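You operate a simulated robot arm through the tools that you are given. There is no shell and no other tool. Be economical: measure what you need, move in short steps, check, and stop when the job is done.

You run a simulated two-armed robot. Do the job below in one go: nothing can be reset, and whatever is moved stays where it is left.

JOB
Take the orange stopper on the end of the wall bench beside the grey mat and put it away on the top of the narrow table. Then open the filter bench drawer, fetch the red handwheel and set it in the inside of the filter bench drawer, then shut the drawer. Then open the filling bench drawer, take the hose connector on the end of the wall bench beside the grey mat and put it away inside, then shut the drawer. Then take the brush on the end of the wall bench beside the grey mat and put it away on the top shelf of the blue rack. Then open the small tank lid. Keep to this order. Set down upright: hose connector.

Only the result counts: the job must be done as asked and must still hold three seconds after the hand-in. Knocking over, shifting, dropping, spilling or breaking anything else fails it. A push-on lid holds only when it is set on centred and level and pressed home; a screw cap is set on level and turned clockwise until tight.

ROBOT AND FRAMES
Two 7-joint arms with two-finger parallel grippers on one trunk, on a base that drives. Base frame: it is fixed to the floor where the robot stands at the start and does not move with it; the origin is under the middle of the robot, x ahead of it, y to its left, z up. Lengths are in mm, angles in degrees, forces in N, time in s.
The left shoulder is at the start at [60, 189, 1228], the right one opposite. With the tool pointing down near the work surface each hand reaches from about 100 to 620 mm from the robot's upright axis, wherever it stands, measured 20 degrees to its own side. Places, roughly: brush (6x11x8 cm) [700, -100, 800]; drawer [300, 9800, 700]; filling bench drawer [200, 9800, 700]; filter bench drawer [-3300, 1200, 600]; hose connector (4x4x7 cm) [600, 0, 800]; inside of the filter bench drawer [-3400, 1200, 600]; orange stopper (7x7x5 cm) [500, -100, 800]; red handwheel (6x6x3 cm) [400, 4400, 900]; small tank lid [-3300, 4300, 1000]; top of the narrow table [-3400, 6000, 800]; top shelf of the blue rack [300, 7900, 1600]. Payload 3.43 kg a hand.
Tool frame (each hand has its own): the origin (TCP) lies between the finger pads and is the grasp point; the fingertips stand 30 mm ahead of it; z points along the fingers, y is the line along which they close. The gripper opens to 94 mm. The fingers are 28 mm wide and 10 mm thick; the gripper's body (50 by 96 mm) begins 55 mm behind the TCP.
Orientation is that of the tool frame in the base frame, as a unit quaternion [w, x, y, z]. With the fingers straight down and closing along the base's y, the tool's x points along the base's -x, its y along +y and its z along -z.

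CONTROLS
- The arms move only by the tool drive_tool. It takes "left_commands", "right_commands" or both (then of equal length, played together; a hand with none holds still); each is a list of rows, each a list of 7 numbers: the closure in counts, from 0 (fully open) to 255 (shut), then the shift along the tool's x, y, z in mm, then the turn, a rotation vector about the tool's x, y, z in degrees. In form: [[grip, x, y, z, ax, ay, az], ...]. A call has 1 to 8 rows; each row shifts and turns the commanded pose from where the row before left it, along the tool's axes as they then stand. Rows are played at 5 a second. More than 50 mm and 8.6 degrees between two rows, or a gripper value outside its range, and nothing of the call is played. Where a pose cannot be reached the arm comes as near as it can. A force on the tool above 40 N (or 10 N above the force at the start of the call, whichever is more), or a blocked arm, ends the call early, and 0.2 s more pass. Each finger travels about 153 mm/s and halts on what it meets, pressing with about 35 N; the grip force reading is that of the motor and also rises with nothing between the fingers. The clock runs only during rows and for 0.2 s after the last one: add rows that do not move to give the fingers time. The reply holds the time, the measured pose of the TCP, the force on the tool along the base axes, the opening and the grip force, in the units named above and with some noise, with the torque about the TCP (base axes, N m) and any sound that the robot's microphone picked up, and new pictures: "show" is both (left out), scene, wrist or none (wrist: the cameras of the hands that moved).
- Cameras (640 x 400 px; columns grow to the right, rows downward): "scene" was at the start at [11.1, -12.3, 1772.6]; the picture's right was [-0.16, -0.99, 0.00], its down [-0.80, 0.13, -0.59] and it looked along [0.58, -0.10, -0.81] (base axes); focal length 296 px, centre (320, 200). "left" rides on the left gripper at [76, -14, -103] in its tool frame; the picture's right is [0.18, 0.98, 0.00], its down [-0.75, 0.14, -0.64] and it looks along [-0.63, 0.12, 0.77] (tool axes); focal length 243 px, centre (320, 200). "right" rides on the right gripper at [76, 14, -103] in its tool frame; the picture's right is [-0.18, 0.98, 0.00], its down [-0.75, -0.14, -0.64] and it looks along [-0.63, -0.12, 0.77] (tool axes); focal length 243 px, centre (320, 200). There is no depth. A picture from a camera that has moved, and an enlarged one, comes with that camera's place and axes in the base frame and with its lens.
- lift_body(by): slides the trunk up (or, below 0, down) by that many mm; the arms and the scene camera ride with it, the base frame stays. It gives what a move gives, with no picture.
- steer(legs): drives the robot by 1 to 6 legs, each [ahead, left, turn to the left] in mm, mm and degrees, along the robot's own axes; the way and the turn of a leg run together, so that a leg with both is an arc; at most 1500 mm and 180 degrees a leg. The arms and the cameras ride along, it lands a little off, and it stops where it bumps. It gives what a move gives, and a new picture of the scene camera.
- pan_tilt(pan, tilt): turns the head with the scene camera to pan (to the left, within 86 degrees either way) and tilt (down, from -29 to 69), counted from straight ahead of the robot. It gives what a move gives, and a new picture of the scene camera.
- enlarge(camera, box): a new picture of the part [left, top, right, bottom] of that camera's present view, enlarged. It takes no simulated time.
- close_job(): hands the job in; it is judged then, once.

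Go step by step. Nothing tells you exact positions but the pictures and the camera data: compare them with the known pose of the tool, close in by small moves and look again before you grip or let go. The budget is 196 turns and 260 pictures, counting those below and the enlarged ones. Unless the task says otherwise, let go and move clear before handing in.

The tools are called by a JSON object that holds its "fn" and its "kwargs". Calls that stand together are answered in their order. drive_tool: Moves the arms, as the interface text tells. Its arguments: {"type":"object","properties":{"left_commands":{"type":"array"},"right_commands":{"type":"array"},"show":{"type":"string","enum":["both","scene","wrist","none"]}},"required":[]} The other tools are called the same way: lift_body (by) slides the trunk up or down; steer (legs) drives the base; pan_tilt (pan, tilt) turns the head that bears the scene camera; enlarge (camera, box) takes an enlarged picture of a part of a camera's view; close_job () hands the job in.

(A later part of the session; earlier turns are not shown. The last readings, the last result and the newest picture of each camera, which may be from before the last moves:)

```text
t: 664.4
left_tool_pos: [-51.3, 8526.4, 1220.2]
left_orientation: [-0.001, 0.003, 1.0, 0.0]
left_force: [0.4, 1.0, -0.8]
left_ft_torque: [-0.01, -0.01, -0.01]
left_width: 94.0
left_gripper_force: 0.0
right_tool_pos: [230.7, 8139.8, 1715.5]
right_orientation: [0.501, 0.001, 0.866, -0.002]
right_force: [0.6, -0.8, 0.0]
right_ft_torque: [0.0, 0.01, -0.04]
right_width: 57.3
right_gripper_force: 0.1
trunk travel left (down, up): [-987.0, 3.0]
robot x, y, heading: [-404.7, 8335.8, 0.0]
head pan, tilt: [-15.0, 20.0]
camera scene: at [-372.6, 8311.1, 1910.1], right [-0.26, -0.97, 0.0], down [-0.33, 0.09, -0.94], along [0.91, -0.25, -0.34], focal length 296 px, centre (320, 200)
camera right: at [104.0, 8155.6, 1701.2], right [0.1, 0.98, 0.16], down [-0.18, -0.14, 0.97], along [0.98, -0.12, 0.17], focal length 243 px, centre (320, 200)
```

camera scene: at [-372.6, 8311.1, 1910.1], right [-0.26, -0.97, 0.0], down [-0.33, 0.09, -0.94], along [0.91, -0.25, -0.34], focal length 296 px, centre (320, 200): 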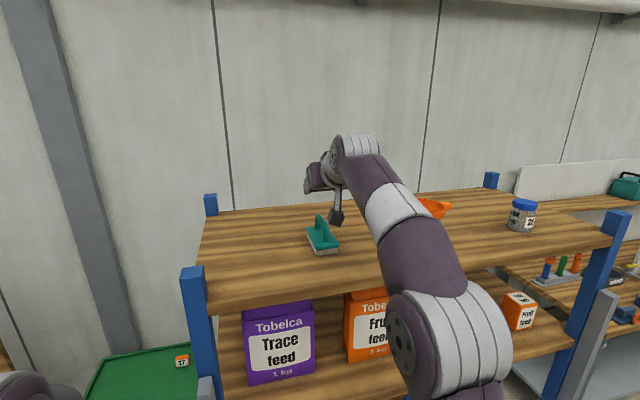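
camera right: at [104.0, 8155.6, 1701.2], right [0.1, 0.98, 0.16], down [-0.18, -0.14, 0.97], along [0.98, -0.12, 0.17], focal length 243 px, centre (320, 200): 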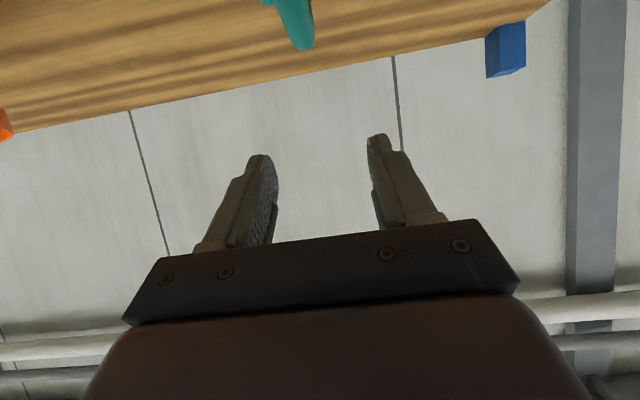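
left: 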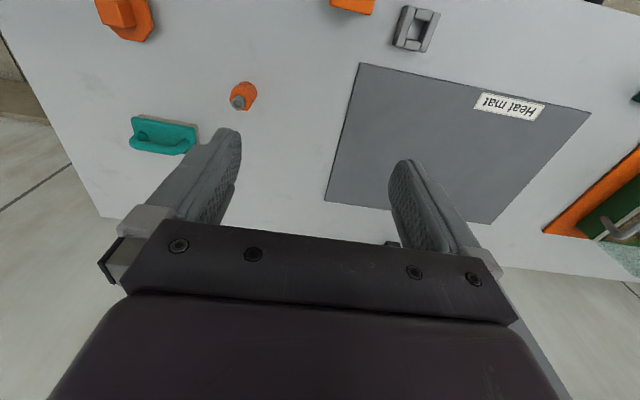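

The brush stands on the top shelf. Back off, bring the hand back to neutral, and drive to the small tank table near [-3300, 4300].

{"fn": "steer", "kwargs": {"legs": [[-550, 0, 0]]}}

{"fn": "drive_tool", "kwargs": {"right_commands": [[0, 41.6, 0, 24, 0, 0, 0], [0, 41.6, 0, 24, 0, 0, 0], [0, 41.6, 0, 24, 0, 0, 0], [0, 41.6, 0, 24, 0, 0, 0], [0, 41.6, 0, 24, 0, 0, 0], [0, 41.6, 0, 24, 0, 0, 0], [0, 41.6, 0, 24, 0, 0, 0], [0, 41.6, 0, 24, 0, 0, 0]], "show": "none"}}

{"fn": "drive_tool", "kwargs": {"right_commands": [[0, 41.6, 0, 24, 0, 0, 0], [0, 41.6, 0, 24, 0, 0, 0], [0, 41.6, 0, 24, 0, 0, 0], [0, 41.6, 0, 24, 0, 0, 0]], "show": "none"}}

{"fn": "drive_tool", "kwargs": {"right_commands": [[0, 0, 0, 0, 0, 8.57, 0], [0, 0, 0, 0, 0, 8.57, 0], [0, 0, 0, 0, 0, 8.57, 0], [0, 0, 0, 0, 0, 8.57, 0], [0, 0, 0, 0, 0, 8.57, 0], [0, 0, 0, 0, 0, 8.57, 0], [0, 0, 0, 0, 0, 8.57, 0], [0, 0, 0, 0, 0, 0, 0]], "show": "none"}}

{"fn": "steer", "kwargs": {"legs": [[0, 0, 90], [0, 0, 90], [850, 0, 0], [850, 0, 0]]}}

```text
t: 667.6
left_tool_pos: [-614.6, 8527.1, 1219.9]
left_orientation: [-0.001, 0.001, 1.0, 0.0]
left_force: [-0.1, 0.5, 1.1]
left_ft_torque: [0.02, 0.0, 0.02]
left_width: 94.1
left_gripper_force: 0.0
right_tool_pos: [-330.7, 8142.7, 1714.6]
right_orientation: [0.5, 0.0, 0.866, -0.001]
right_force: [-0.7, 0.2, 0.9]
right_ft_torque: [-0.01, 0.03, -0.01]
right_width: 57.0
right_gripper_force: 0.2
trunk travel left (down, up): [-987.0, 3.0]
robot x, y, heading: [-966.1, 8339.0, 0.0]
head pan, tilt: [-15.0, 20.0]
camera scene: at [-934.4, 8311.9, 1910.1], right [-0.26, -0.97, 0.0], down [-0.33, 0.09, -0.94], along [0.91, -0.24, -0.34], focal length 296 px, centre (320, 200)
```

scene: 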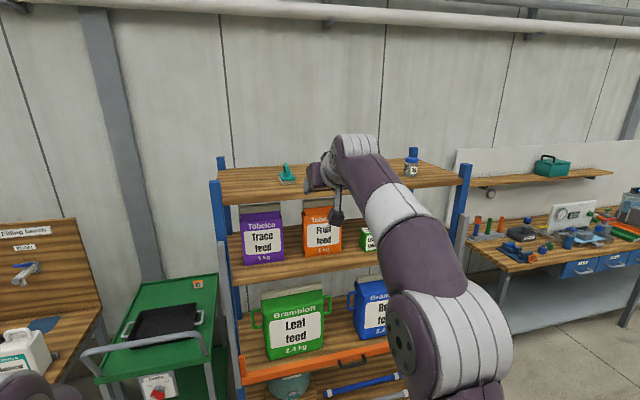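

```text
t: 669.4
left_tool_pos: [-616.3, 8529.2, 1219.2]
left_orientation: [-0.002, 0.002, 1.0, 0.001]
left_force: [0.3, -0.8, 0.2]
left_ft_torque: [-0.05, 0.03, 0.03]
left_width: 94.1
left_gripper_force: 0.1
right_tool_pos: [-327.6, 8141.7, 1330.6]
right_orientation: [0.5, 0.002, 0.866, -0.002]
right_force: [0.5, -0.5, 0.1]
right_ft_torque: [0.01, -0.01, 0.04]
right_width: 94.0
right_gripper_force: 0.1
trunk travel left (down, up): [-987.0, 3.0]
robot x, y, heading: [-967.8, 8335.1, -0.2]
head pan, tilt: [-15.0, 20.0]
```

```text
t: 670.4
left_tool_pos: [-616.0, 8527.0, 1221.3]
left_orientation: [-0.001, 0.001, 1.0, 0.001]
left_force: [0.4, -0.9, 0.9]
left_ft_torque: [0.04, -0.01, 0.0]
left_width: 94.2
left_gripper_force: 0.0
right_tool_pos: [-328.7, 8140.7, 1138.4]
right_orientation: [0.501, 0.0, 0.865, -0.001]
right_force: [0.6, -1.1, -0.4]
right_ft_torque: [0.02, 0.0, -0.03]
right_width: 93.9
right_gripper_force: 0.1
trunk travel left (down, up): [-987.0, 3.0]
robot x, y, heading: [-964.7, 8335.7, 0.3]
head pan, tilt: [-15.0, 20.0]
```

```text
t: 672.2
left_tool_pos: [-617.4, 8528.9, 1220.0]
left_orientation: [-0.001, 0.001, 1.0, 0.001]
left_force: [0.1, 0.7, -0.2]
left_ft_torque: [0.01, -0.01, -0.02]
left_width: 93.8
left_gripper_force: 0.1
right_tool_pos: [-357.2, 8141.8, 1136.2]
right_orientation: [0.0, 0.0, 1.0, 0.0]
right_force: [0.1, 1.5, 1.0]
right_ft_torque: [0.01, -0.02, -0.03]
right_width: 94.0
right_gripper_force: 0.1
right hand out of reach, approached as far as the arm can: row 7
trunk travel left (down, up): [-987.0, 3.0]
robot x, y, heading: [-965.8, 8334.9, 0.1]
head pan, tilt: [-15.0, 20.0]
```

```text
t: 688.3
left_tool_pos: [-2998.6, 8228.2, 1220.0]
left_orientation: [0.0, 1.0, -0.023, 0.001]
left_force: [0.9, -0.9, 0.7]
left_ft_torque: [0.01, -0.01, 0.0]
left_width: 94.3
left_gripper_force: 0.1
right_tool_pos: [-3243.4, 8626.1, 1135.8]
right_orientation: [0.0, 1.0, -0.022, -0.002]
right_force: [1.1, 0.7, 0.2]
right_ft_torque: [0.01, 0.01, 0.03]
right_width: 94.1
right_gripper_force: 0.1
trunk travel left (down, up): [-987.0, 3.0]
robot x, y, heading: [-2642.0, 8404.7, 177.7]
head pan, tilt: [-15.0, 20.0]
camera scene: at [-2672.8, 8429.8, 1910.2], right [0.3, 0.95, 0.0], down [0.33, -0.1, -0.94], along [-0.9, 0.28, -0.34], focal length 296 px, centre (320, 200)
```

scene: 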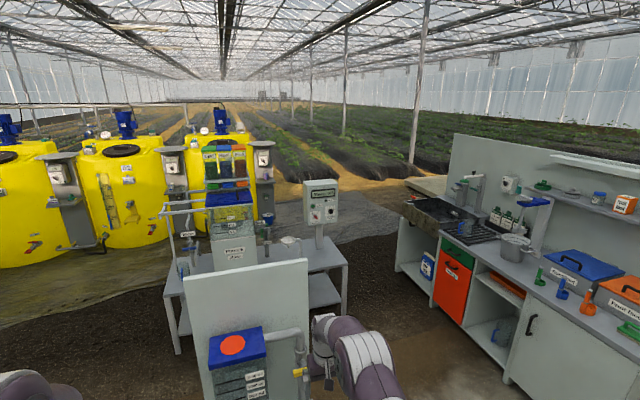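

Retract the right hand before strafing along -y.

{"fn": "drive_tool", "kwargs": {"right_commands": [[0, 45, 0, 0, 0, 0, 0], [0, 45, 0, 0, 0, 0, 0], [0, 45, 0, 0, 0, 0, 0], [0, 45, 0, 0, 0, 0, 0], [0, 45, 0, 0, 0, 0, 0], [0, 25, 0, 0, 0, 0, 0]], "show": "none"}}

{"fn": "pan_tilt", "kwargs": {"pan": 60, "tilt": 35}}

```text
t: 689.7
left_tool_pos: [-3000.4, 8228.3, 1220.6]
left_orientation: [0.0, 1.0, -0.023, 0.0]
left_force: [0.7, -0.5, 0.5]
left_ft_torque: [-0.01, -0.05, -0.03]
left_width: 94.0
left_gripper_force: 0.1
right_tool_pos: [-2993.9, 8616.2, 1134.5]
right_orientation: [-0.001, 1.0, -0.023, -0.001]
right_force: [-0.1, -0.8, 0.2]
right_ft_torque: [-0.06, 0.0, 0.01]
right_width: 94.0
right_gripper_force: 0.2
trunk travel left (down, up): [-987.0, 3.0]
robot x, y, heading: [-2645.5, 8404.1, 177.7]
head pan, tilt: [-15.0, 20.0]
```

```text
t: 691.2
left_tool_pos: [-3000.7, 8227.9, 1219.4]
left_orientation: [-0.001, 1.0, -0.022, 0.002]
left_force: [0.0, -0.5, -0.6]
left_ft_torque: [0.03, 0.01, 0.02]
left_width: 94.1
left_gripper_force: 0.1
right_tool_pos: [-2994.4, 8615.8, 1133.4]
right_orientation: [-0.001, 1.0, -0.022, -0.001]
right_force: [0.3, -0.5, 0.1]
right_ft_torque: [0.01, -0.02, 0.0]
right_width: 94.2
right_gripper_force: 0.0
trunk travel left (down, up): [-987.0, 3.0]
robot x, y, heading: [-2646.4, 8406.0, 177.3]
head pan, tilt: [60.0, 35.0]
camera scene: at [-2632.6, 8327.7, 1886.3], right [-0.84, 0.54, 0.0], down [0.31, 0.48, -0.82], along [-0.44, -0.69, -0.57], focal length 296 px, centre (320, 200)
```

scene: 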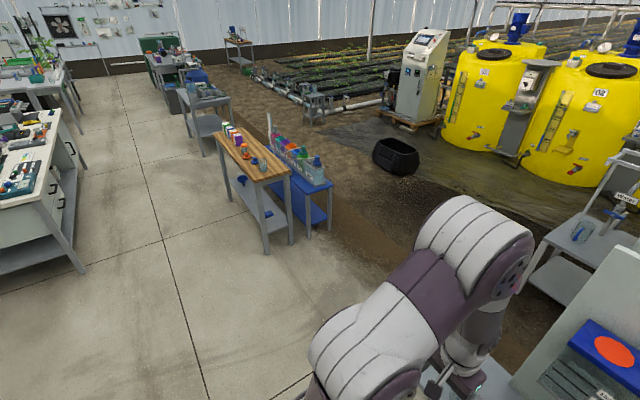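

{"fn": "steer", "kwargs": {"legs": [[-40, 0, 2.7], [0, 1450, 0], [0, 1350, 0]]}}

```text
t: 705.5
left_tool_pos: [-2956.5, 5354.3, 1220.0]
left_orientation: [0.0, 1.0, 0.002, 0.002]
left_force: [0.2, -0.1, 0.5]
left_ft_torque: [-0.01, 0.04, 0.0]
left_width: 93.9
left_gripper_force: 0.1
right_tool_pos: [-2969.1, 5741.3, 1134.0]
right_orientation: [-0.001, 1.0, 0.001, -0.001]
right_force: [0.4, -0.7, 1.0]
right_ft_torque: [-0.01, 0.0, -0.03]
right_width: 94.2
right_gripper_force: 0.0
trunk travel left (down, up): [-987.0, 3.0]
robot x, y, heading: [-2606.2, 5544.3, -179.8]
head pan, tilt: [60.0, 35.0]
camera scene: at [-2593.0, 5471.0, 1886.3], right [-0.87, 0.5, 0.0], down [0.28, 0.5, -0.82], along [-0.41, -0.71, -0.57], focal length 296 px, centre (320, 200)
```

scene: 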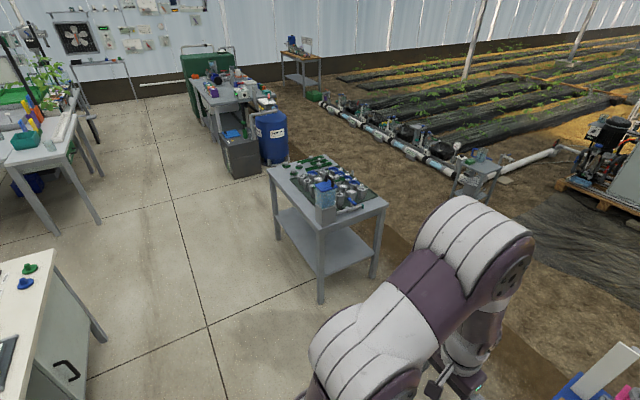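

{"fn": "steer", "kwargs": {"legs": [[0, 1200, 0]]}}

{"fn": "pan_tilt", "kwargs": {"pan": 5, "tilt": 45}}

{"fn": "enlarge", "kwargs": {"camera": "scene", "box": [200, 150, 440, 300]}}

```text
t: 711.5
left_tool_pos: [-2961.2, 4163.6, 1218.1]
left_orientation: [0.002, 1.0, -0.006, 0.002]
left_force: [0.8, -0.4, -0.4]
left_ft_torque: [0.0, 0.02, 0.01]
left_width: 94.0
left_gripper_force: 0.0
right_tool_pos: [-2967.8, 4551.4, 1133.4]
right_orientation: [-0.001, 1.0, -0.005, -0.001]
right_force: [1.1, 1.1, -0.1]
right_ft_torque: [0.0, 0.01, 0.0]
right_width: 94.1
right_gripper_force: 0.1
trunk travel left (down, up): [-987.0, 3.0]
robot x, y, heading: [-2607.2, 4348.3, 179.3]
head pan, tilt: [60.0, 35.0]
camera scene: at [-2597.6, 4274.8, 1886.3], right [-0.86, 0.51, 0.0], down [0.29, 0.49, -0.82], along [-0.42, -0.71, -0.57], focal length 296 px, centre (320, 200)
```

scene: 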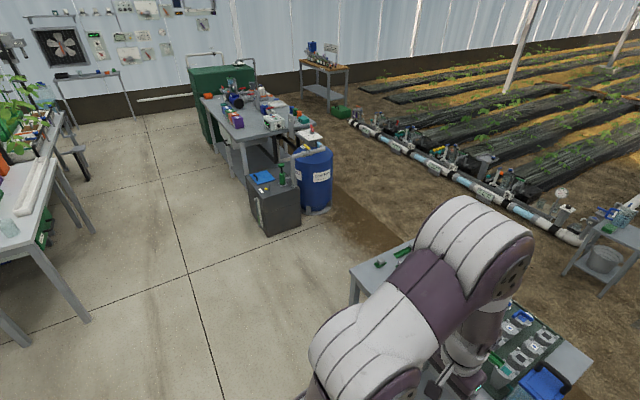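

```text
t: 712.8
left_tool_pos: [-2962.9, 4162.7, 1220.5]
left_orientation: [0.0, 1.0, -0.007, 0.001]
left_force: [0.0, 0.8, 0.5]
left_ft_torque: [-0.03, 0.01, -0.02]
left_width: 94.1
left_gripper_force: 0.1
right_tool_pos: [-2968.7, 4550.5, 1134.3]
right_orientation: [-0.001, 1.0, -0.006, -0.001]
right_force: [-0.3, -0.4, 0.3]
right_ft_torque: [-0.03, 0.0, 0.01]
right_width: 93.7
right_gripper_force: 0.0
trunk travel left (down, up): [-987.0, 3.0]
robot x, y, heading: [-2611.9, 4350.8, 179.2]
head pan, tilt: [5.0, 45.0]
camera scene: at [-2633.8, 4343.5, 1871.5], right [-0.08, 1.0, 0.0], down [0.7, 0.05, -0.71], along [-0.7, -0.05, -0.71], focal length 296 px, centre (320, 200)
```

scene: 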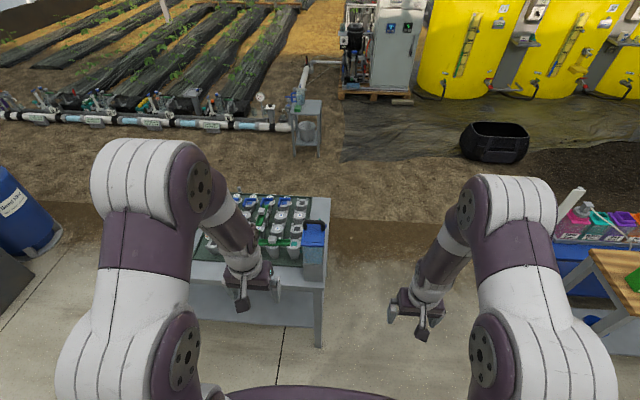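

```text
2.67 times, centred on (320, 225) of scene
camera zoom: at [-2633.8, 4343.5, 1871.5], right [-0.08, 1.0, 0.0], down [0.7, 0.05, -0.71], along [-0.7, -0.05, -0.71], focal length 790 px, centre (320, 133)
```

zoom: 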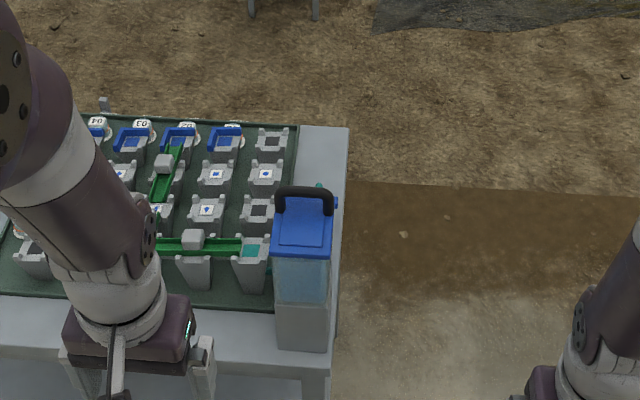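

{"fn": "enlarge", "kwargs": {"camera": "left", "box": [0, 0, 640, 400]}}

{"fn": "enlarge", "kwargs": {"camera": "scene", "box": [285, 205, 345, 255]}}

```text
1.00 times, centred on (320, 200) of left (not enlarged: the box is as wide or as high as the picture)
camera zoom: at [-2885.9, 4176.0, 1320.9], right [0.17, -0.99, 0.0], down [-0.76, -0.13, 0.64], along [-0.63, -0.11, -0.77], focal length 243 px, centre (320, 200)
```

zoom: 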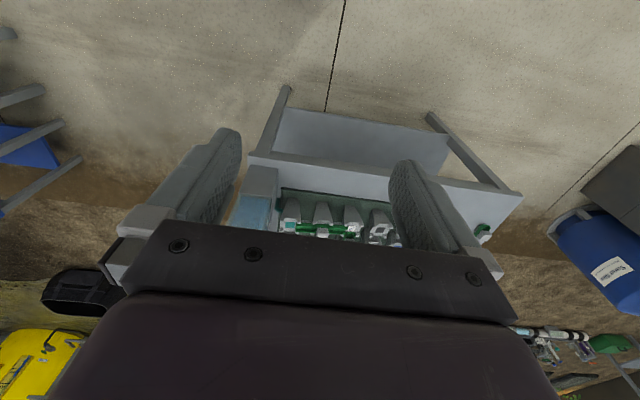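

```text
8.00 times, centred on (315, 230) of scene
camera zoom: at [-2633.8, 4343.5, 1871.5], right [-0.08, 1.0, 0.0], down [0.7, 0.05, -0.71], along [-0.7, -0.05, -0.71], focal length 2369 px, centre (360, -40)
```

zoom: 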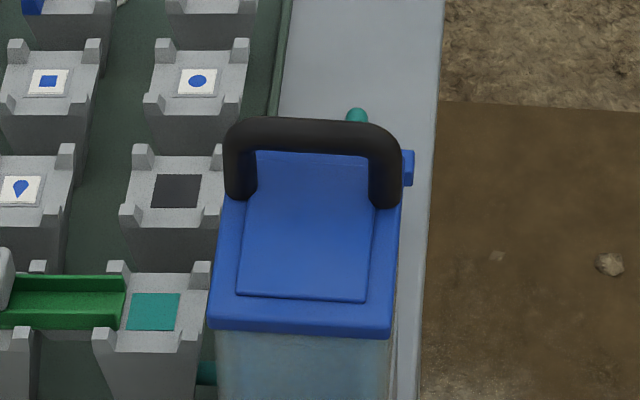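

I need to see how the lid is hinged; view it from another side.

{"fn": "steer", "kwargs": {"legs": [[0, -600, 0.8]]}}

{"fn": "pan_tilt", "kwargs": {"pan": 45, "tilt": 35}}

```text
t: 716.2
left_tool_pos: [-2955.1, 4762.2, 1219.5]
left_orientation: [0.0, 1.0, -0.005, 0.002]
left_force: [0.6, 0.2, 0.0]
left_ft_torque: [0.05, -0.02, 0.03]
left_width: 94.3
left_gripper_force: 0.1
right_tool_pos: [-2963.3, 5150.3, 1134.5]
right_orientation: [-0.001, 1.0, -0.005, -0.001]
right_force: [-0.2, 0.1, 1.2]
right_ft_torque: [0.02, 0.03, -0.03]
right_width: 94.0
right_gripper_force: 0.1
trunk travel left (down, up): [-987.0, 3.0]
robot x, y, heading: [-2602.8, 4953.4, 179.3]
head pan, tilt: [5.0, 45.0]
camera scene: at [-2627.9, 4942.7, 1871.4], right [-0.08, 1.0, 0.0], down [0.7, 0.06, -0.71], along [-0.7, -0.05, -0.71], focal length 296 px, centre (320, 200)
```

scene: 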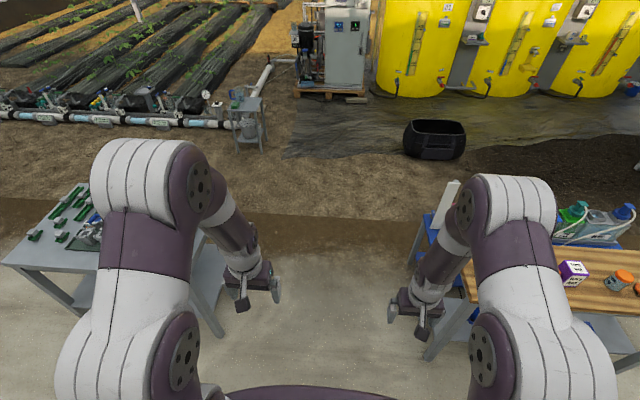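

```text
t: 717.3
left_tool_pos: [-2954.5, 4763.1, 1220.1]
left_orientation: [0.0, 1.0, -0.005, 0.001]
left_force: [0.3, -0.1, -0.4]
left_ft_torque: [0.02, 0.01, 0.01]
left_width: 94.1
left_gripper_force: 0.0
right_tool_pos: [-2963.8, 5151.5, 1133.9]
right_orientation: [-0.001, 1.0, -0.005, -0.001]
right_force: [-0.7, 1.0, 0.0]
right_ft_torque: [-0.01, 0.0, 0.02]
right_width: 94.1
right_gripper_force: 0.1
trunk travel left (down, up): [-987.0, 3.0]
robot x, y, heading: [-2604.6, 4949.3, 179.4]
head pan, tilt: [45.0, 35.0]
camera scene: at [-2609.7, 4888.9, 1886.2], right [-0.7, 0.71, 0.0], down [0.41, 0.4, -0.82], along [-0.58, -0.57, -0.57], focal length 296 px, centre (320, 200)
```

scene: 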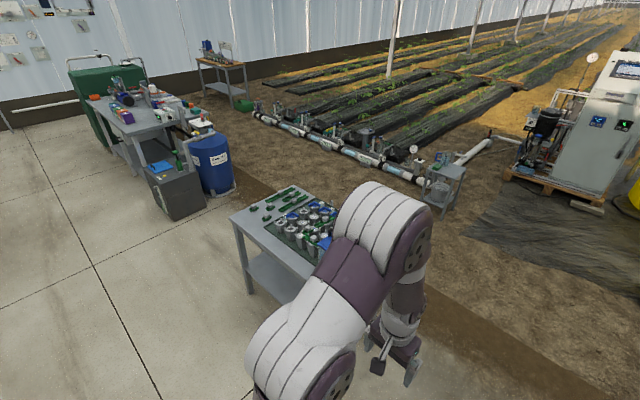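

{"fn": "steer", "kwargs": {"legs": [[0, 0, 45]]}}

{"fn": "pan_tilt", "kwargs": {"pan": 0, "tilt": 40}}

```text
t: 719.7
left_tool_pos: [-2716.2, 4570.8, 1219.8]
left_orientation: [-0.001, 0.925, 0.38, 0.002]
left_force: [0.3, 0.5, 0.1]
left_ft_torque: [0.01, -0.01, 0.01]
left_width: 93.8
left_gripper_force: 0.1
right_tool_pos: [-2998.6, 4835.3, 1133.8]
right_orientation: [0.0, 0.924, 0.382, -0.001]
right_force: [0.2, -0.6, 0.6]
right_ft_torque: [-0.03, -0.01, 0.0]
right_width: 94.1
right_gripper_force: 0.0
trunk travel left (down, up): [-987.0, 3.0]
robot x, y, heading: [-2604.5, 4952.0, -135.1]
head pan, tilt: [45.0, 35.0]
camera scene: at [-2564.7, 4906.0, 1886.3], right [-1.0, 0.0, 0.0], down [0.0, 0.57, -0.82], along [0.0, -0.82, -0.57], focal length 296 px, centre (320, 200)
```

scene: 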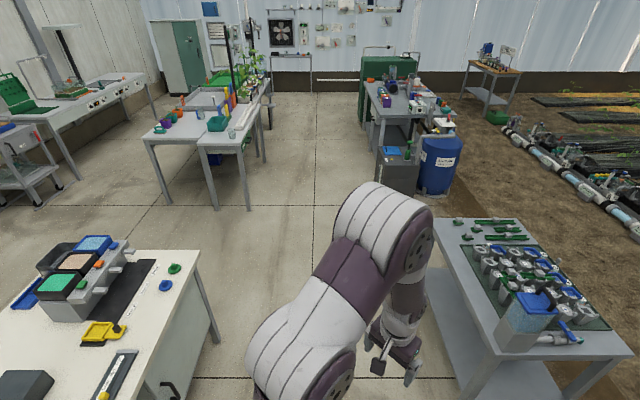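

```text
t: 720.9
left_tool_pos: [-2717.8, 4569.7, 1219.1]
left_orientation: [-0.001, 0.924, 0.382, 0.002]
left_force: [-0.2, 0.2, -0.1]
left_ft_torque: [-0.01, 0.01, 0.0]
left_width: 94.0
left_gripper_force: 0.0
right_tool_pos: [-2998.5, 4837.2, 1134.2]
right_orientation: [-0.001, 0.925, 0.381, -0.001]
right_force: [0.3, 0.5, -0.3]
right_ft_torque: [-0.01, 0.0, -0.02]
right_width: 94.0
right_gripper_force: 0.1
trunk travel left (down, up): [-987.0, 3.0]
robot x, y, heading: [-2606.8, 4947.7, -135.2]
head pan, tilt: [0.0, 40.0]
camera scene: at [-2624.5, 4933.7, 1878.7], right [-0.71, 0.71, 0.0], down [0.45, 0.45, -0.77], along [-0.54, -0.54, -0.64], focal length 296 px, centre (320, 200)
```

scene: 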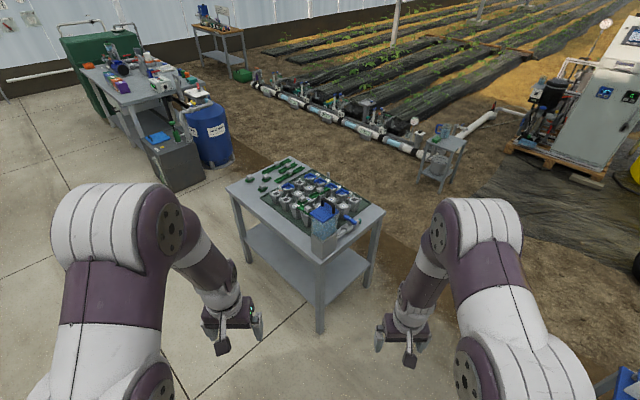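

{"fn": "enlarge", "kwargs": {"camera": "scene", "box": [295, 190, 365, 265]}}

```text
5.33 times, centred on (330, 228) of scene
camera zoom: at [-2624.5, 4933.7, 1878.7], right [-0.71, 0.71, 0.0], down [0.45, 0.45, -0.77], along [-0.54, -0.54, -0.64], focal length 1579 px, centre (267, 53)
```

zoom: 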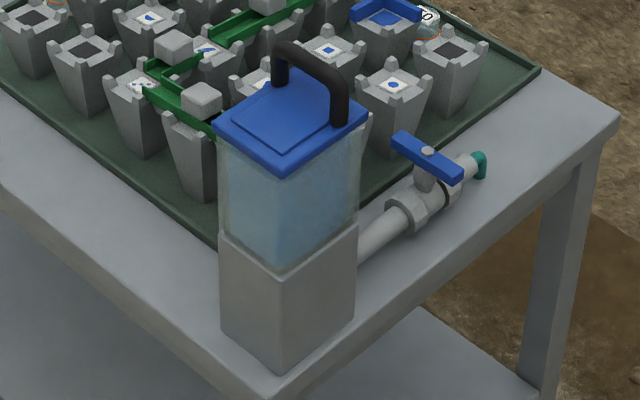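

The lid's handle is an arch along y at about [-3336, 4268, 1050], near the lid's -x edge, so it should hinge at the +x edge (x≈-3266). I'll stand at the table's end facing -y, so the fingers close along x on the handle.

{"fn": "steer", "kwargs": {"legs": [[0, 0, 45.2], [0, -540, 0]]}}

{"fn": "pan_tilt", "kwargs": {"pan": -15, "tilt": 45}}

```text
t: 726.0
left_tool_pos: [-2920.0, 4598.4, 1219.5]
left_orientation: [-0.001, 0.703, 0.711, 0.001]
left_force: [-0.2, -0.1, 0.1]
left_ft_torque: [0.01, 0.01, 0.03]
left_width: 94.0
left_gripper_force: 0.1
right_tool_pos: [-3307.5, 4582.5, 1134.5]
right_orientation: [0.0, 0.704, 0.71, -0.002]
right_force: [-0.5, 0.1, -0.4]
right_ft_torque: [0.0, 0.02, -0.01]
right_width: 94.0
right_gripper_force: 0.0
trunk travel left (down, up): [-987.0, 3.0]
robot x, y, heading: [-3118.6, 4943.0, -89.3]
head pan, tilt: [0.0, 40.0]
camera scene: at [-3116.3, 4919.0, 1878.7], right [-1.0, -0.01, 0.0], down [-0.01, 0.64, -0.77], along [0.01, -0.77, -0.64], focal length 296 px, centre (320, 200)
```

scene: 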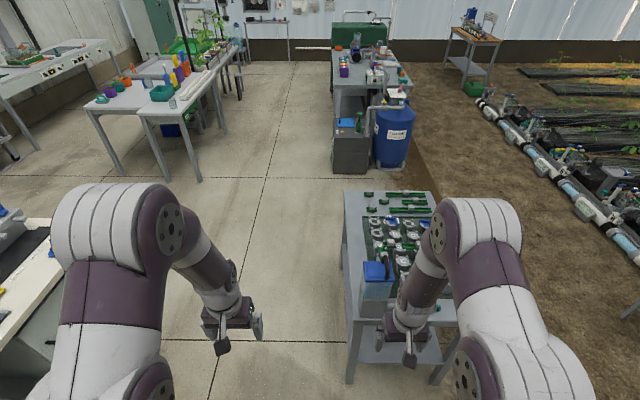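

```text
t: 726.7
left_tool_pos: [-2921.6, 4598.9, 1220.2]
left_orientation: [-0.001, 0.704, 0.711, 0.002]
left_force: [-1.2, 0.1, -0.3]
left_ft_torque: [0.0, -0.03, -0.03]
left_width: 94.0
left_gripper_force: 0.1
right_tool_pos: [-3308.6, 4580.9, 1134.1]
right_orientation: [-0.001, 0.704, 0.71, -0.001]
right_force: [-0.8, -0.2, -0.7]
right_ft_torque: [-0.02, -0.02, -0.01]
right_width: 94.1
right_gripper_force: 0.1
trunk travel left (down, up): [-987.0, 3.0]
robot x, y, heading: [-3119.8, 4944.8, -89.5]
head pan, tilt: [-15.0, 45.0]
camera scene: at [-3140.3, 4925.2, 1871.5], right [-0.97, 0.25, 0.0], down [0.17, 0.69, -0.71], along [-0.17, -0.69, -0.71], focal length 296 px, centre (320, 200)
```

scene: 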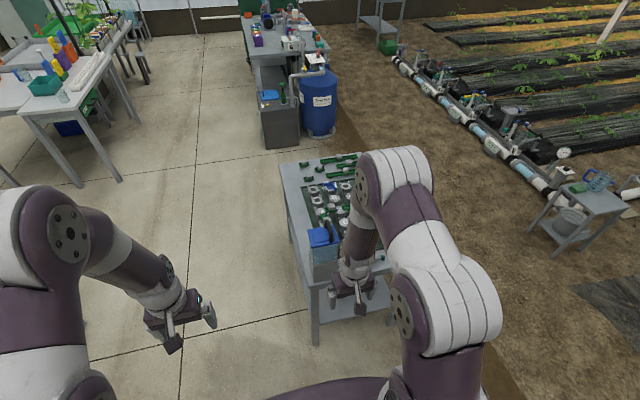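

{"fn": "steer", "kwargs": {"legs": [[180, -28, -0.5]]}}

{"fn": "enlarge", "kwargs": {"camera": "right", "box": [0, 0, 640, 400]}}

{"fn": "enlarge", "kwargs": {"camera": "scene", "box": [260, 180, 420, 310]}}

```text
t: 728.2
left_tool_pos: [-2952.6, 4419.8, 1220.7]
left_orientation: [0.0, 0.707, 0.708, 0.0]
left_force: [0.0, 0.8, 0.1]
left_ft_torque: [-0.03, 0.0, -0.01]
left_width: 93.9
left_gripper_force: 0.2
right_tool_pos: [-3339.2, 4408.0, 1135.6]
right_orientation: [0.0, 0.706, 0.708, -0.003]
right_force: [-0.5, 0.0, 0.5]
right_ft_torque: [-0.02, -0.01, 0.03]
right_width: 93.9
right_gripper_force: 0.1
trunk travel left (down, up): [-987.0, 3.0]
robot x, y, heading: [-3144.5, 4765.4, -89.8]
head pan, tilt: [-15.0, 45.0]
camera scene: at [-3166.3, 4750.9, 1871.6], right [-0.97, 0.26, 0.0], down [0.18, 0.68, -0.71], along [-0.18, -0.69, -0.7], focal length 296 px, centre (320, 200)
```

scene: 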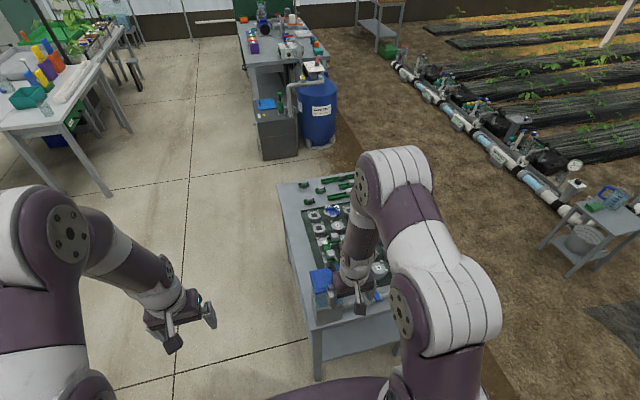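

```text
1.00 times, centred on (320, 200) of right (not enlarged: the box is as wide or as high as the picture)
camera zoom: at [-3325.1, 4484.3, 1237.8], right [0.98, -0.18, 0.0], down [-0.14, -0.75, 0.65], along [-0.12, -0.63, -0.76], focal length 243 px, centre (320, 200)
```

zoom: 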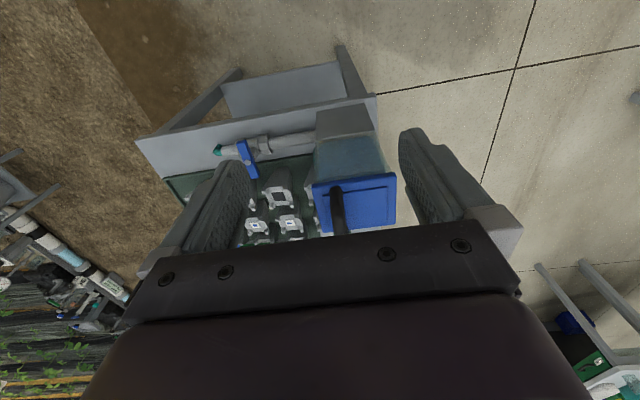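

```text
3.08 times, centred on (340, 245) of scene
camera zoom: at [-3166.3, 4750.9, 1871.6], right [-0.97, 0.26, 0.0], down [0.18, 0.68, -0.71], along [-0.18, -0.69, -0.7], focal length 911 px, centre (258, 62)
```

zoom: 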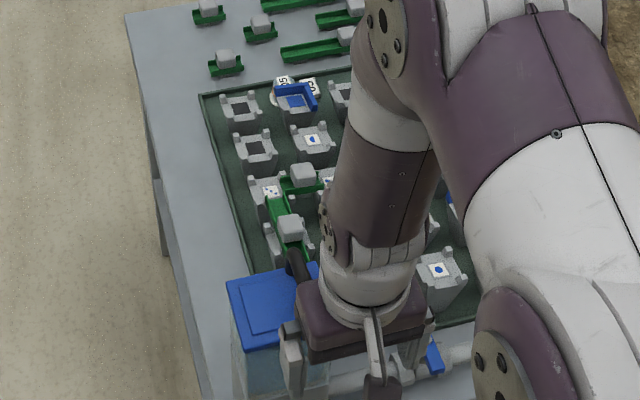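

{"fn": "drive_tool", "kwargs": {"right_commands": [[0, -46, 0, 0, 0, 0, 0], [0, -47, 0, 0, 0, 0, 0], [0, -47, 0, 0, 0, 0, 0], [0, 0, 0, 20, 0, 0, 0], [0, 0, 0, 0, 0, 0, 0]], "show": "both"}}

{"fn": "enlarge", "kwargs": {"camera": "right", "box": [220, 80, 420, 220]}}

```text
t: 729.5
left_tool_pos: [-2952.0, 4416.6, 1220.5]
left_orientation: [-0.001, 0.706, 0.708, 0.001]
left_force: [-0.3, -0.4, -0.3]
left_ft_torque: [0.03, -0.01, -0.03]
left_width: 94.1
left_gripper_force: 0.0
right_tool_pos: [-3338.5, 4263.1, 1112.8]
right_orientation: [-0.001, 0.707, 0.707, -0.001]
right_force: [0.2, 0.0, 1.0]
right_ft_torque: [0.01, 0.0, -0.01]
right_width: 94.1
right_gripper_force: 0.1
trunk travel left (down, up): [-987.0, 3.0]
robot x, y, heading: [-3141.2, 4760.2, -90.0]
head pan, tilt: [-15.0, 45.0]
camera scene: at [-3167.0, 4747.1, 1871.5], right [-0.97, 0.26, 0.0], down [0.18, 0.68, -0.71], along [-0.18, -0.68, -0.71], focal length 296 px, centre (320, 200)
camera right: at [-3325.4, 4340.5, 1214.8], right [0.98, -0.18, 0.0], down [-0.14, -0.75, 0.64], along [-0.12, -0.63, -0.76], focal length 243 px, centre (320, 200)
```

scene: 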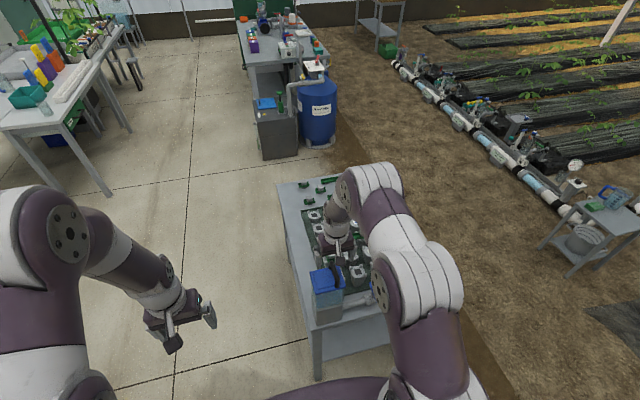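
right: 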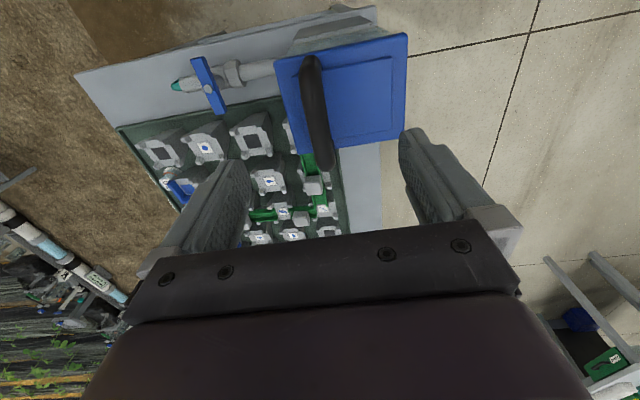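

```text
2.86 times, centred on (320, 150) of right
camera zoom: at [-3325.4, 4340.5, 1214.8], right [0.98, -0.18, 0.0], down [-0.14, -0.75, 0.64], along [-0.12, -0.63, -0.76], focal length 693 px, centre (320, 343)
```

zoom: 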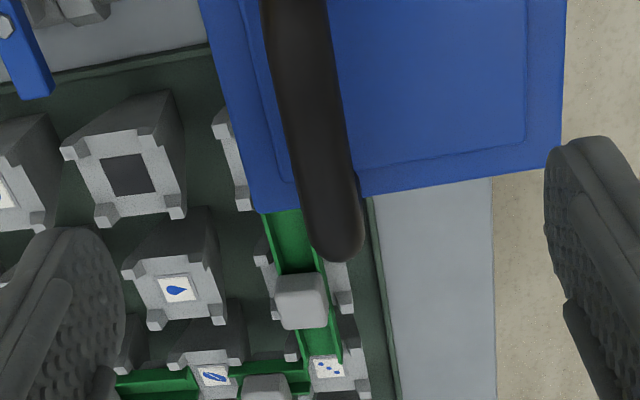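

{"fn": "drive_tool", "kwargs": {"right_commands": [[0, 11, 0, 20, 0, 0, 0], [0, 0, 0, 25, 0, 0, 0], [0, 0, 0, 15, 0, 0, 0], [0, 0, 0, 0, 0, 0, 0]], "show": "wrist"}}

{"fn": "enlarge", "kwargs": {"camera": "scene", "box": [280, 220, 400, 310]}}

```text
t: 730.5
left_tool_pos: [-2951.7, 4417.1, 1219.6]
left_orientation: [-0.002, 0.706, 0.708, 0.002]
left_force: [-0.7, 0.2, -0.8]
left_ft_torque: [0.02, 0.02, 0.01]
left_width: 94.0
left_gripper_force: 0.1
right_tool_pos: [-3341.5, 4274.8, 1053.3]
right_orientation: [0.0, 0.707, 0.708, -0.002]
right_force: [0.2, -0.5, 0.1]
right_ft_torque: [0.02, 0.02, 0.01]
right_width: 94.4
right_gripper_force: 0.0
trunk travel left (down, up): [-987.0, 3.0]
robot x, y, heading: [-3143.6, 4764.7, -89.8]
head pan, tilt: [-15.0, 45.0]
camera right: at [-3325.7, 4351.7, 1156.0], right [0.98, -0.18, 0.0], down [-0.14, -0.75, 0.64], along [-0.12, -0.63, -0.77], focal length 243 px, centre (320, 200)
```

right: 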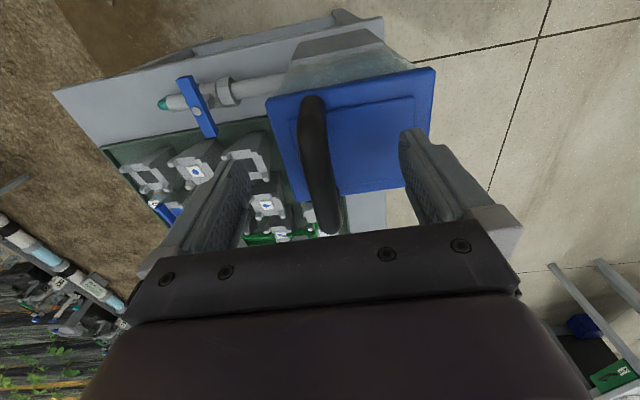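

```text
4.44 times, centred on (340, 265) of scene
camera zoom: at [-3167.2, 4745.6, 1871.4], right [-0.97, 0.26, 0.0], down [0.18, 0.68, -0.71], along [-0.18, -0.68, -0.71], focal length 1316 px, centre (231, -89)
```

zoom: 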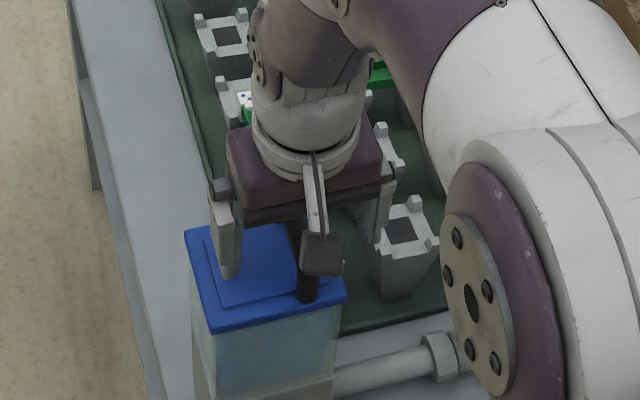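

{"fn": "drive_tool", "kwargs": {"right_commands": [[0, 0, 0, 7, 0, 0, 0], [100, 0, 0, 0, 0, 0, 0], [180, 0, 0, 0, 0, 0, 0], [255, 0, 0, 0, 0, 0, 0], [255, 0, 0, 0, 0, 0, 0], [255, 0, 0, 0, 0, 0, 0]], "show": "wrist"}}

```text
t: 731.9
left_tool_pos: [-2950.8, 4416.7, 1219.9]
left_orientation: [-0.001, 0.706, 0.708, 0.001]
left_force: [-0.7, 0.3, 0.1]
left_ft_torque: [-0.01, 0.0, 0.0]
left_width: 94.2
left_gripper_force: 0.1
right_tool_pos: [-3339.5, 4275.5, 1047.1]
right_orientation: [0.0, 0.707, 0.708, -0.001]
right_force: [0.3, 0.5, 0.5]
right_ft_torque: [-0.09, 0.0, -0.13]
right_width: 19.9
right_gripper_force: 44.9
trunk travel left (down, up): [-987.0, 3.0]
robot x, y, heading: [-3145.8, 4761.8, -89.8]
head pan, tilt: [-15.0, 45.0]
camera right: at [-3325.7, 4351.6, 1148.9], right [0.98, -0.18, 0.0], down [-0.14, -0.75, 0.64], along [-0.12, -0.63, -0.77], focal length 243 px, centre (320, 200)
```

right: 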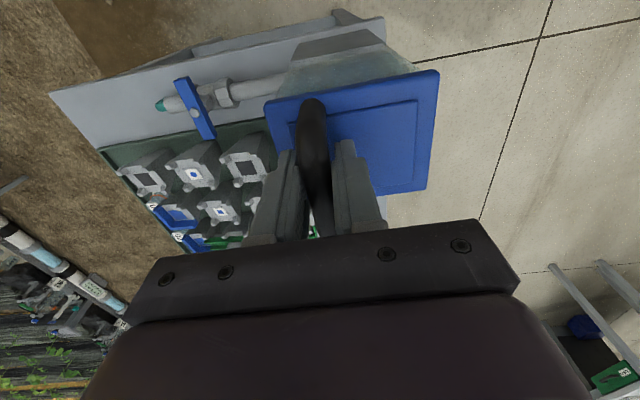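

Handle gripped (19.9 mm). Try the first part of the arc (up and toward +x) and read the force.

{"fn": "drive_tool", "kwargs": {"right_commands": [[255, 0, 4, -6, 0, 0, 0], [255, 0, 4.6, -5.8, 0, 0, 0], [255, 0, 0, 0, 0, 0, 0]], "show": "wrist"}}

```text
t: 732.6
left_tool_pos: [-2953.9, 4416.3, 1220.5]
left_orientation: [0.0, 0.707, 0.708, 0.0]
left_force: [0.2, -1.0, -0.1]
left_ft_torque: [-0.01, 0.03, 0.0]
left_width: 93.8
left_gripper_force: 0.1
right_tool_pos: [-3333.3, 4275.2, 1057.4]
right_orientation: [0.001, 0.707, 0.707, -0.002]
right_force: [-9.0, -2.0, 5.4]
right_ft_torque: [0.36, 0.12, -0.05]
right_width: 19.6
right_gripper_force: 45.1
trunk travel left (down, up): [-987.0, 3.0]
robot x, y, heading: [-3145.3, 4762.1, -89.7]
head pan, tilt: [-15.0, 45.0]
camera right: at [-3318.5, 4351.7, 1161.0], right [0.98, -0.18, 0.0], down [-0.14, -0.75, 0.64], along [-0.12, -0.63, -0.77], focal length 243 px, centre (320, 200)
```

right: 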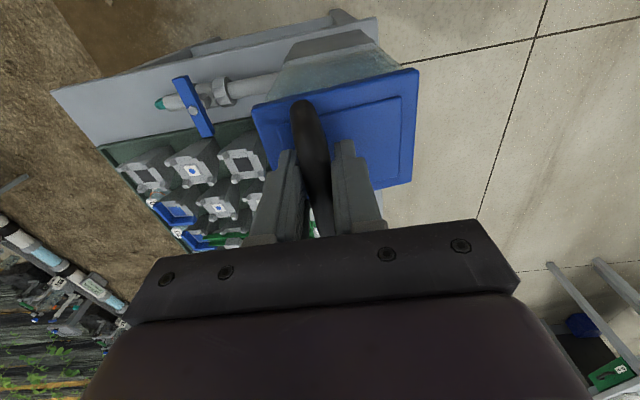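

The lid is lifting with small force. Continue along the arc.

{"fn": "drive_tool", "kwargs": {"right_commands": [[255, 0, 4.7, -5.3, 0, 0, 0], [255, 0, 5, -5, 0, 0, 0], [255, 0, 6, -4.2, 0, 0, 0], [255, 0, 6.2, -4, 0, 0, 0], [255, 0, 6.6, -3.2, 0, 0, 0], [255, 0, 6.8, -2.7, 0, 0, 0], [255, 0, 0, 0, 0, 0, 0]], "show": "wrist"}}

{"fn": "enlarge", "kwargs": {"camera": "scene", "box": [280, 220, 400, 310]}}

```text
t: 733.8
left_tool_pos: [-2953.5, 4418.1, 1221.2]
left_orientation: [0.0, 0.707, 0.707, -0.001]
left_force: [-0.1, 1.2, -0.3]
left_ft_torque: [0.0, 0.0, 0.0]
left_width: 94.0
left_gripper_force: 0.0
right_tool_pos: [-3308.1, 4275.3, 1083.0]
right_orientation: [0.001, 0.708, 0.706, -0.004]
right_force: [-13.0, 5.4, 18.9]
right_ft_torque: [0.63, 0.18, 0.35]
right_width: 17.8
right_gripper_force: 45.0
trunk travel left (down, up): [-987.0, 3.0]
robot x, y, heading: [-3144.4, 4765.5, -89.8]
head pan, tilt: [-15.0, 45.0]
stopped in row 5 (right hand): the force on the tool passed its limit at 42 N (the readings are from after the stop); the commanded pose is now the measured one
camera right: at [-3293.7, 4352.2, 1184.7], right [0.98, -0.19, 0.0], down [-0.14, -0.75, 0.65], along [-0.12, -0.64, -0.76], focal length 243 px, centre (320, 200)
```

right: 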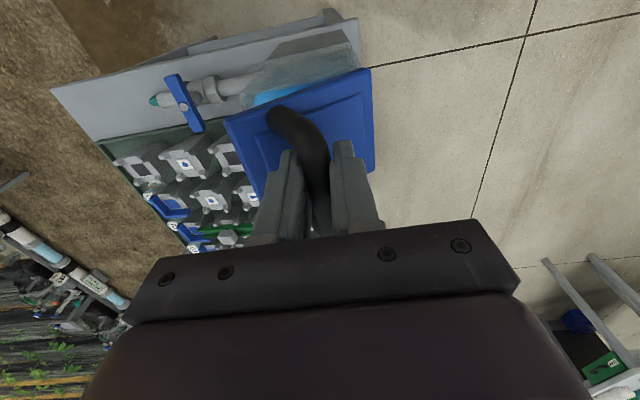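

```text
4.44 times, centred on (340, 265) of scene
camera zoom: at [-3167.9, 4750.4, 1871.4], right [-0.97, 0.26, 0.0], down [0.18, 0.68, -0.71], along [-0.18, -0.69, -0.71], focal length 1316 px, centre (231, -89)
```

zoom: 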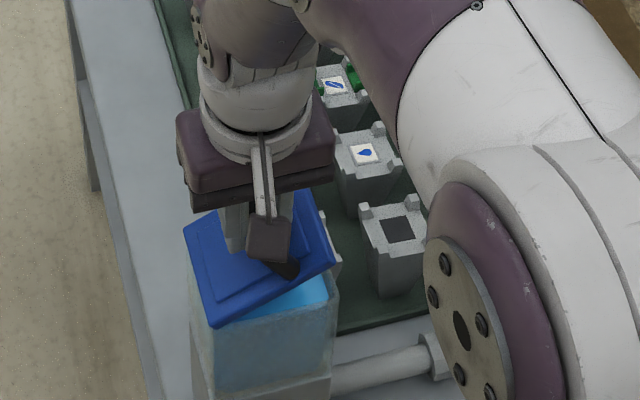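

The hinge radius is a bit larger than assumed (≈99 mm, hinge ≈[-3252, 1001]). Continue on the corrected arc.

{"fn": "drive_tool", "kwargs": {"right_commands": [[255, 0, 4.2, -4.5, 0, 0, 0], [255, 0, 4.7, -3.1, 0, 0, 0], [255, 0, 4.7, -2.8, 0, 0, 0], [255, 0, 4.7, -2.4, 0, 0, 0], [255, 0, 4.9, -2.0, 0, 0, 0], [255, 0, 4.9, -1.7, 0, 0, 0], [255, 0, 0, 0, 0, 0, 0]], "show": "wrist"}}

```text
t: 735.4
left_tool_pos: [-2953.9, 4418.7, 1221.2]
left_orientation: [0.002, 0.707, 0.707, 0.001]
left_force: [-0.2, 0.0, -0.6]
left_ft_torque: [-0.01, 0.01, 0.02]
left_width: 94.2
left_gripper_force: 0.1
right_tool_pos: [-3279.0, 4274.3, 1095.5]
right_orientation: [0.0, 0.707, 0.707, -0.001]
right_force: [-3.3, 11.7, -3.6]
right_ft_torque: [0.64, 0.23, 1.1]
right_width: 15.3
right_gripper_force: 44.6
trunk travel left (down, up): [-987.0, 3.0]
robot x, y, heading: [-3145.8, 4767.7, -89.8]
head pan, tilt: [-15.0, 45.0]
camera right: at [-3264.3, 4351.5, 1198.2], right [0.98, -0.18, 0.0], down [-0.14, -0.75, 0.64], along [-0.12, -0.63, -0.76], focal length 243 px, centre (320, 200)
```

right: 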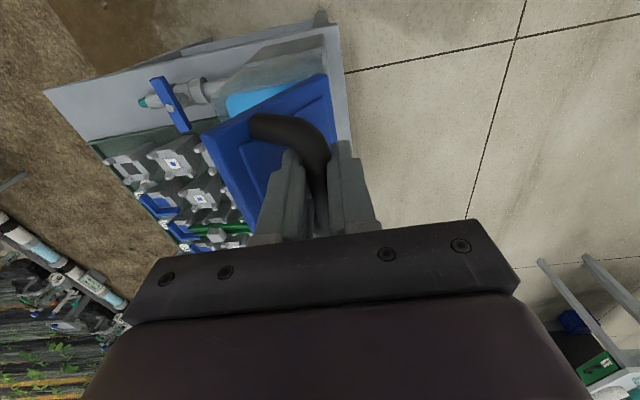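

{"fn": "drive_tool", "kwargs": {"right_commands": [[255, 0, 9.8, -3.3, 0, 0, 0], [255, 0, 10.3, -1.3, 0, 0, 0], [255, 0, 10.4, -0.1, 0, 0, 0], [255, 0, 10.3, 0.9, 0, 0, 0], [255, 0, 0, 0, 0, 0, 0]], "show": "wrist"}}

{"fn": "enlarge", "kwargs": {"camera": "scene", "box": [280, 220, 400, 310]}}

```text
t: 736.6
left_tool_pos: [-2953.3, 4414.7, 1219.6]
left_orientation: [-0.001, 0.707, 0.707, 0.003]
left_force: [0.6, 1.3, -0.9]
left_ft_torque: [-0.03, 0.01, 0.03]
left_width: 94.1
left_gripper_force: 0.0
right_tool_pos: [-3239.6, 4275.0, 1096.3]
right_orientation: [-0.004, 0.707, 0.707, 0.0]
right_force: [-5.4, 0.9, -11.2]
right_ft_torque: [-0.62, 0.25, 1.32]
right_width: 15.5
right_gripper_force: 45.5
trunk travel left (down, up): [-987.0, 3.0]
robot x, y, heading: [-3145.9, 4764.7, -89.9]
head pan, tilt: [-15.0, 45.0]
stopped in row 5 (right hand): the force on the tool passed its limit at 40 N (the readings are from after the stop); the commanded pose is now the measured one
camera right: at [-3225.2, 4350.4, 1199.3], right [0.98, -0.18, -0.01], down [-0.14, -0.76, 0.64], along [-0.12, -0.63, -0.77], focal length 243 px, centre (320, 200)
```

right: 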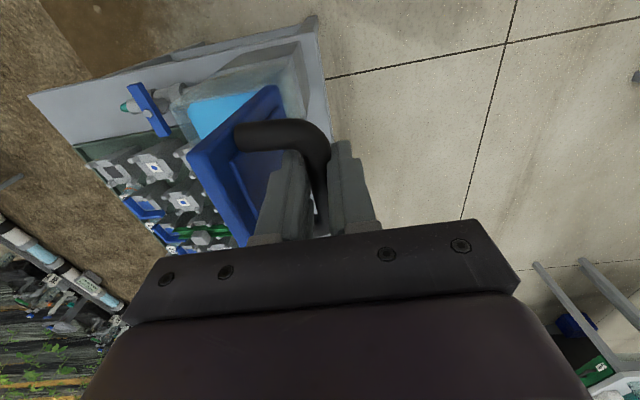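

```text
4.44 times, centred on (340, 265) of scene
camera zoom: at [-3168.5, 4743.4, 1871.8], right [-0.97, 0.26, 0.0], down [0.18, 0.68, -0.71], along [-0.18, -0.68, -0.71], focal length 1316 px, centre (231, -89)
```

zoom: 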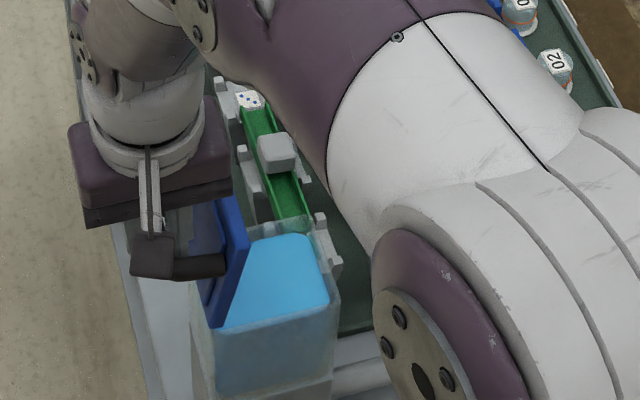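

{"fn": "drive_tool", "kwargs": {"right_commands": [[255, 0, 4, 3, 0, 0, 0], [255, 0, 5, 1.3, 0, 0, 0], [255, 0, 5, 1.8, 0, 0, 0], [255, 0, 5, 2.2, 0, 0, 0], [255, 0, 4.8, 2.6, 0, 0, 0], [255, 0, 0, 0, 0, 0, 0]], "show": "wrist"}}

```text
t: 738.0
left_tool_pos: [-2953.5, 4415.6, 1219.6]
left_orientation: [0.0, 0.707, 0.707, 0.002]
left_force: [0.1, 0.3, -0.1]
left_ft_torque: [0.03, 0.0, 0.03]
left_width: 94.1
left_gripper_force: 0.0
right_tool_pos: [-3213.1, 4274.0, 1085.9]
right_orientation: [-0.001, 0.708, 0.706, 0.0]
right_force: [-2.2, -2.2, -2.5]
right_ft_torque: [0.2, 0.13, 1.24]
right_width: 15.3
right_gripper_force: 44.7
trunk travel left (down, up): [-987.0, 3.0]
robot x, y, heading: [-3146.8, 4764.9, -90.1]
head pan, tilt: [-15.0, 45.0]
camera right: at [-3200.0, 4350.7, 1187.7], right [0.98, -0.19, 0.0], down [-0.14, -0.75, 0.64], along [-0.12, -0.63, -0.77], focal length 243 px, centre (320, 200)
```

right: 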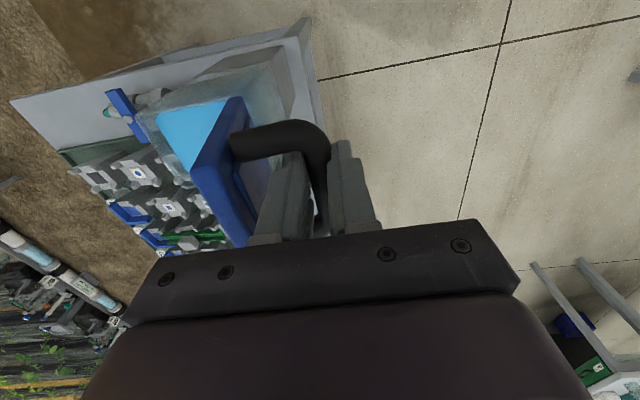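

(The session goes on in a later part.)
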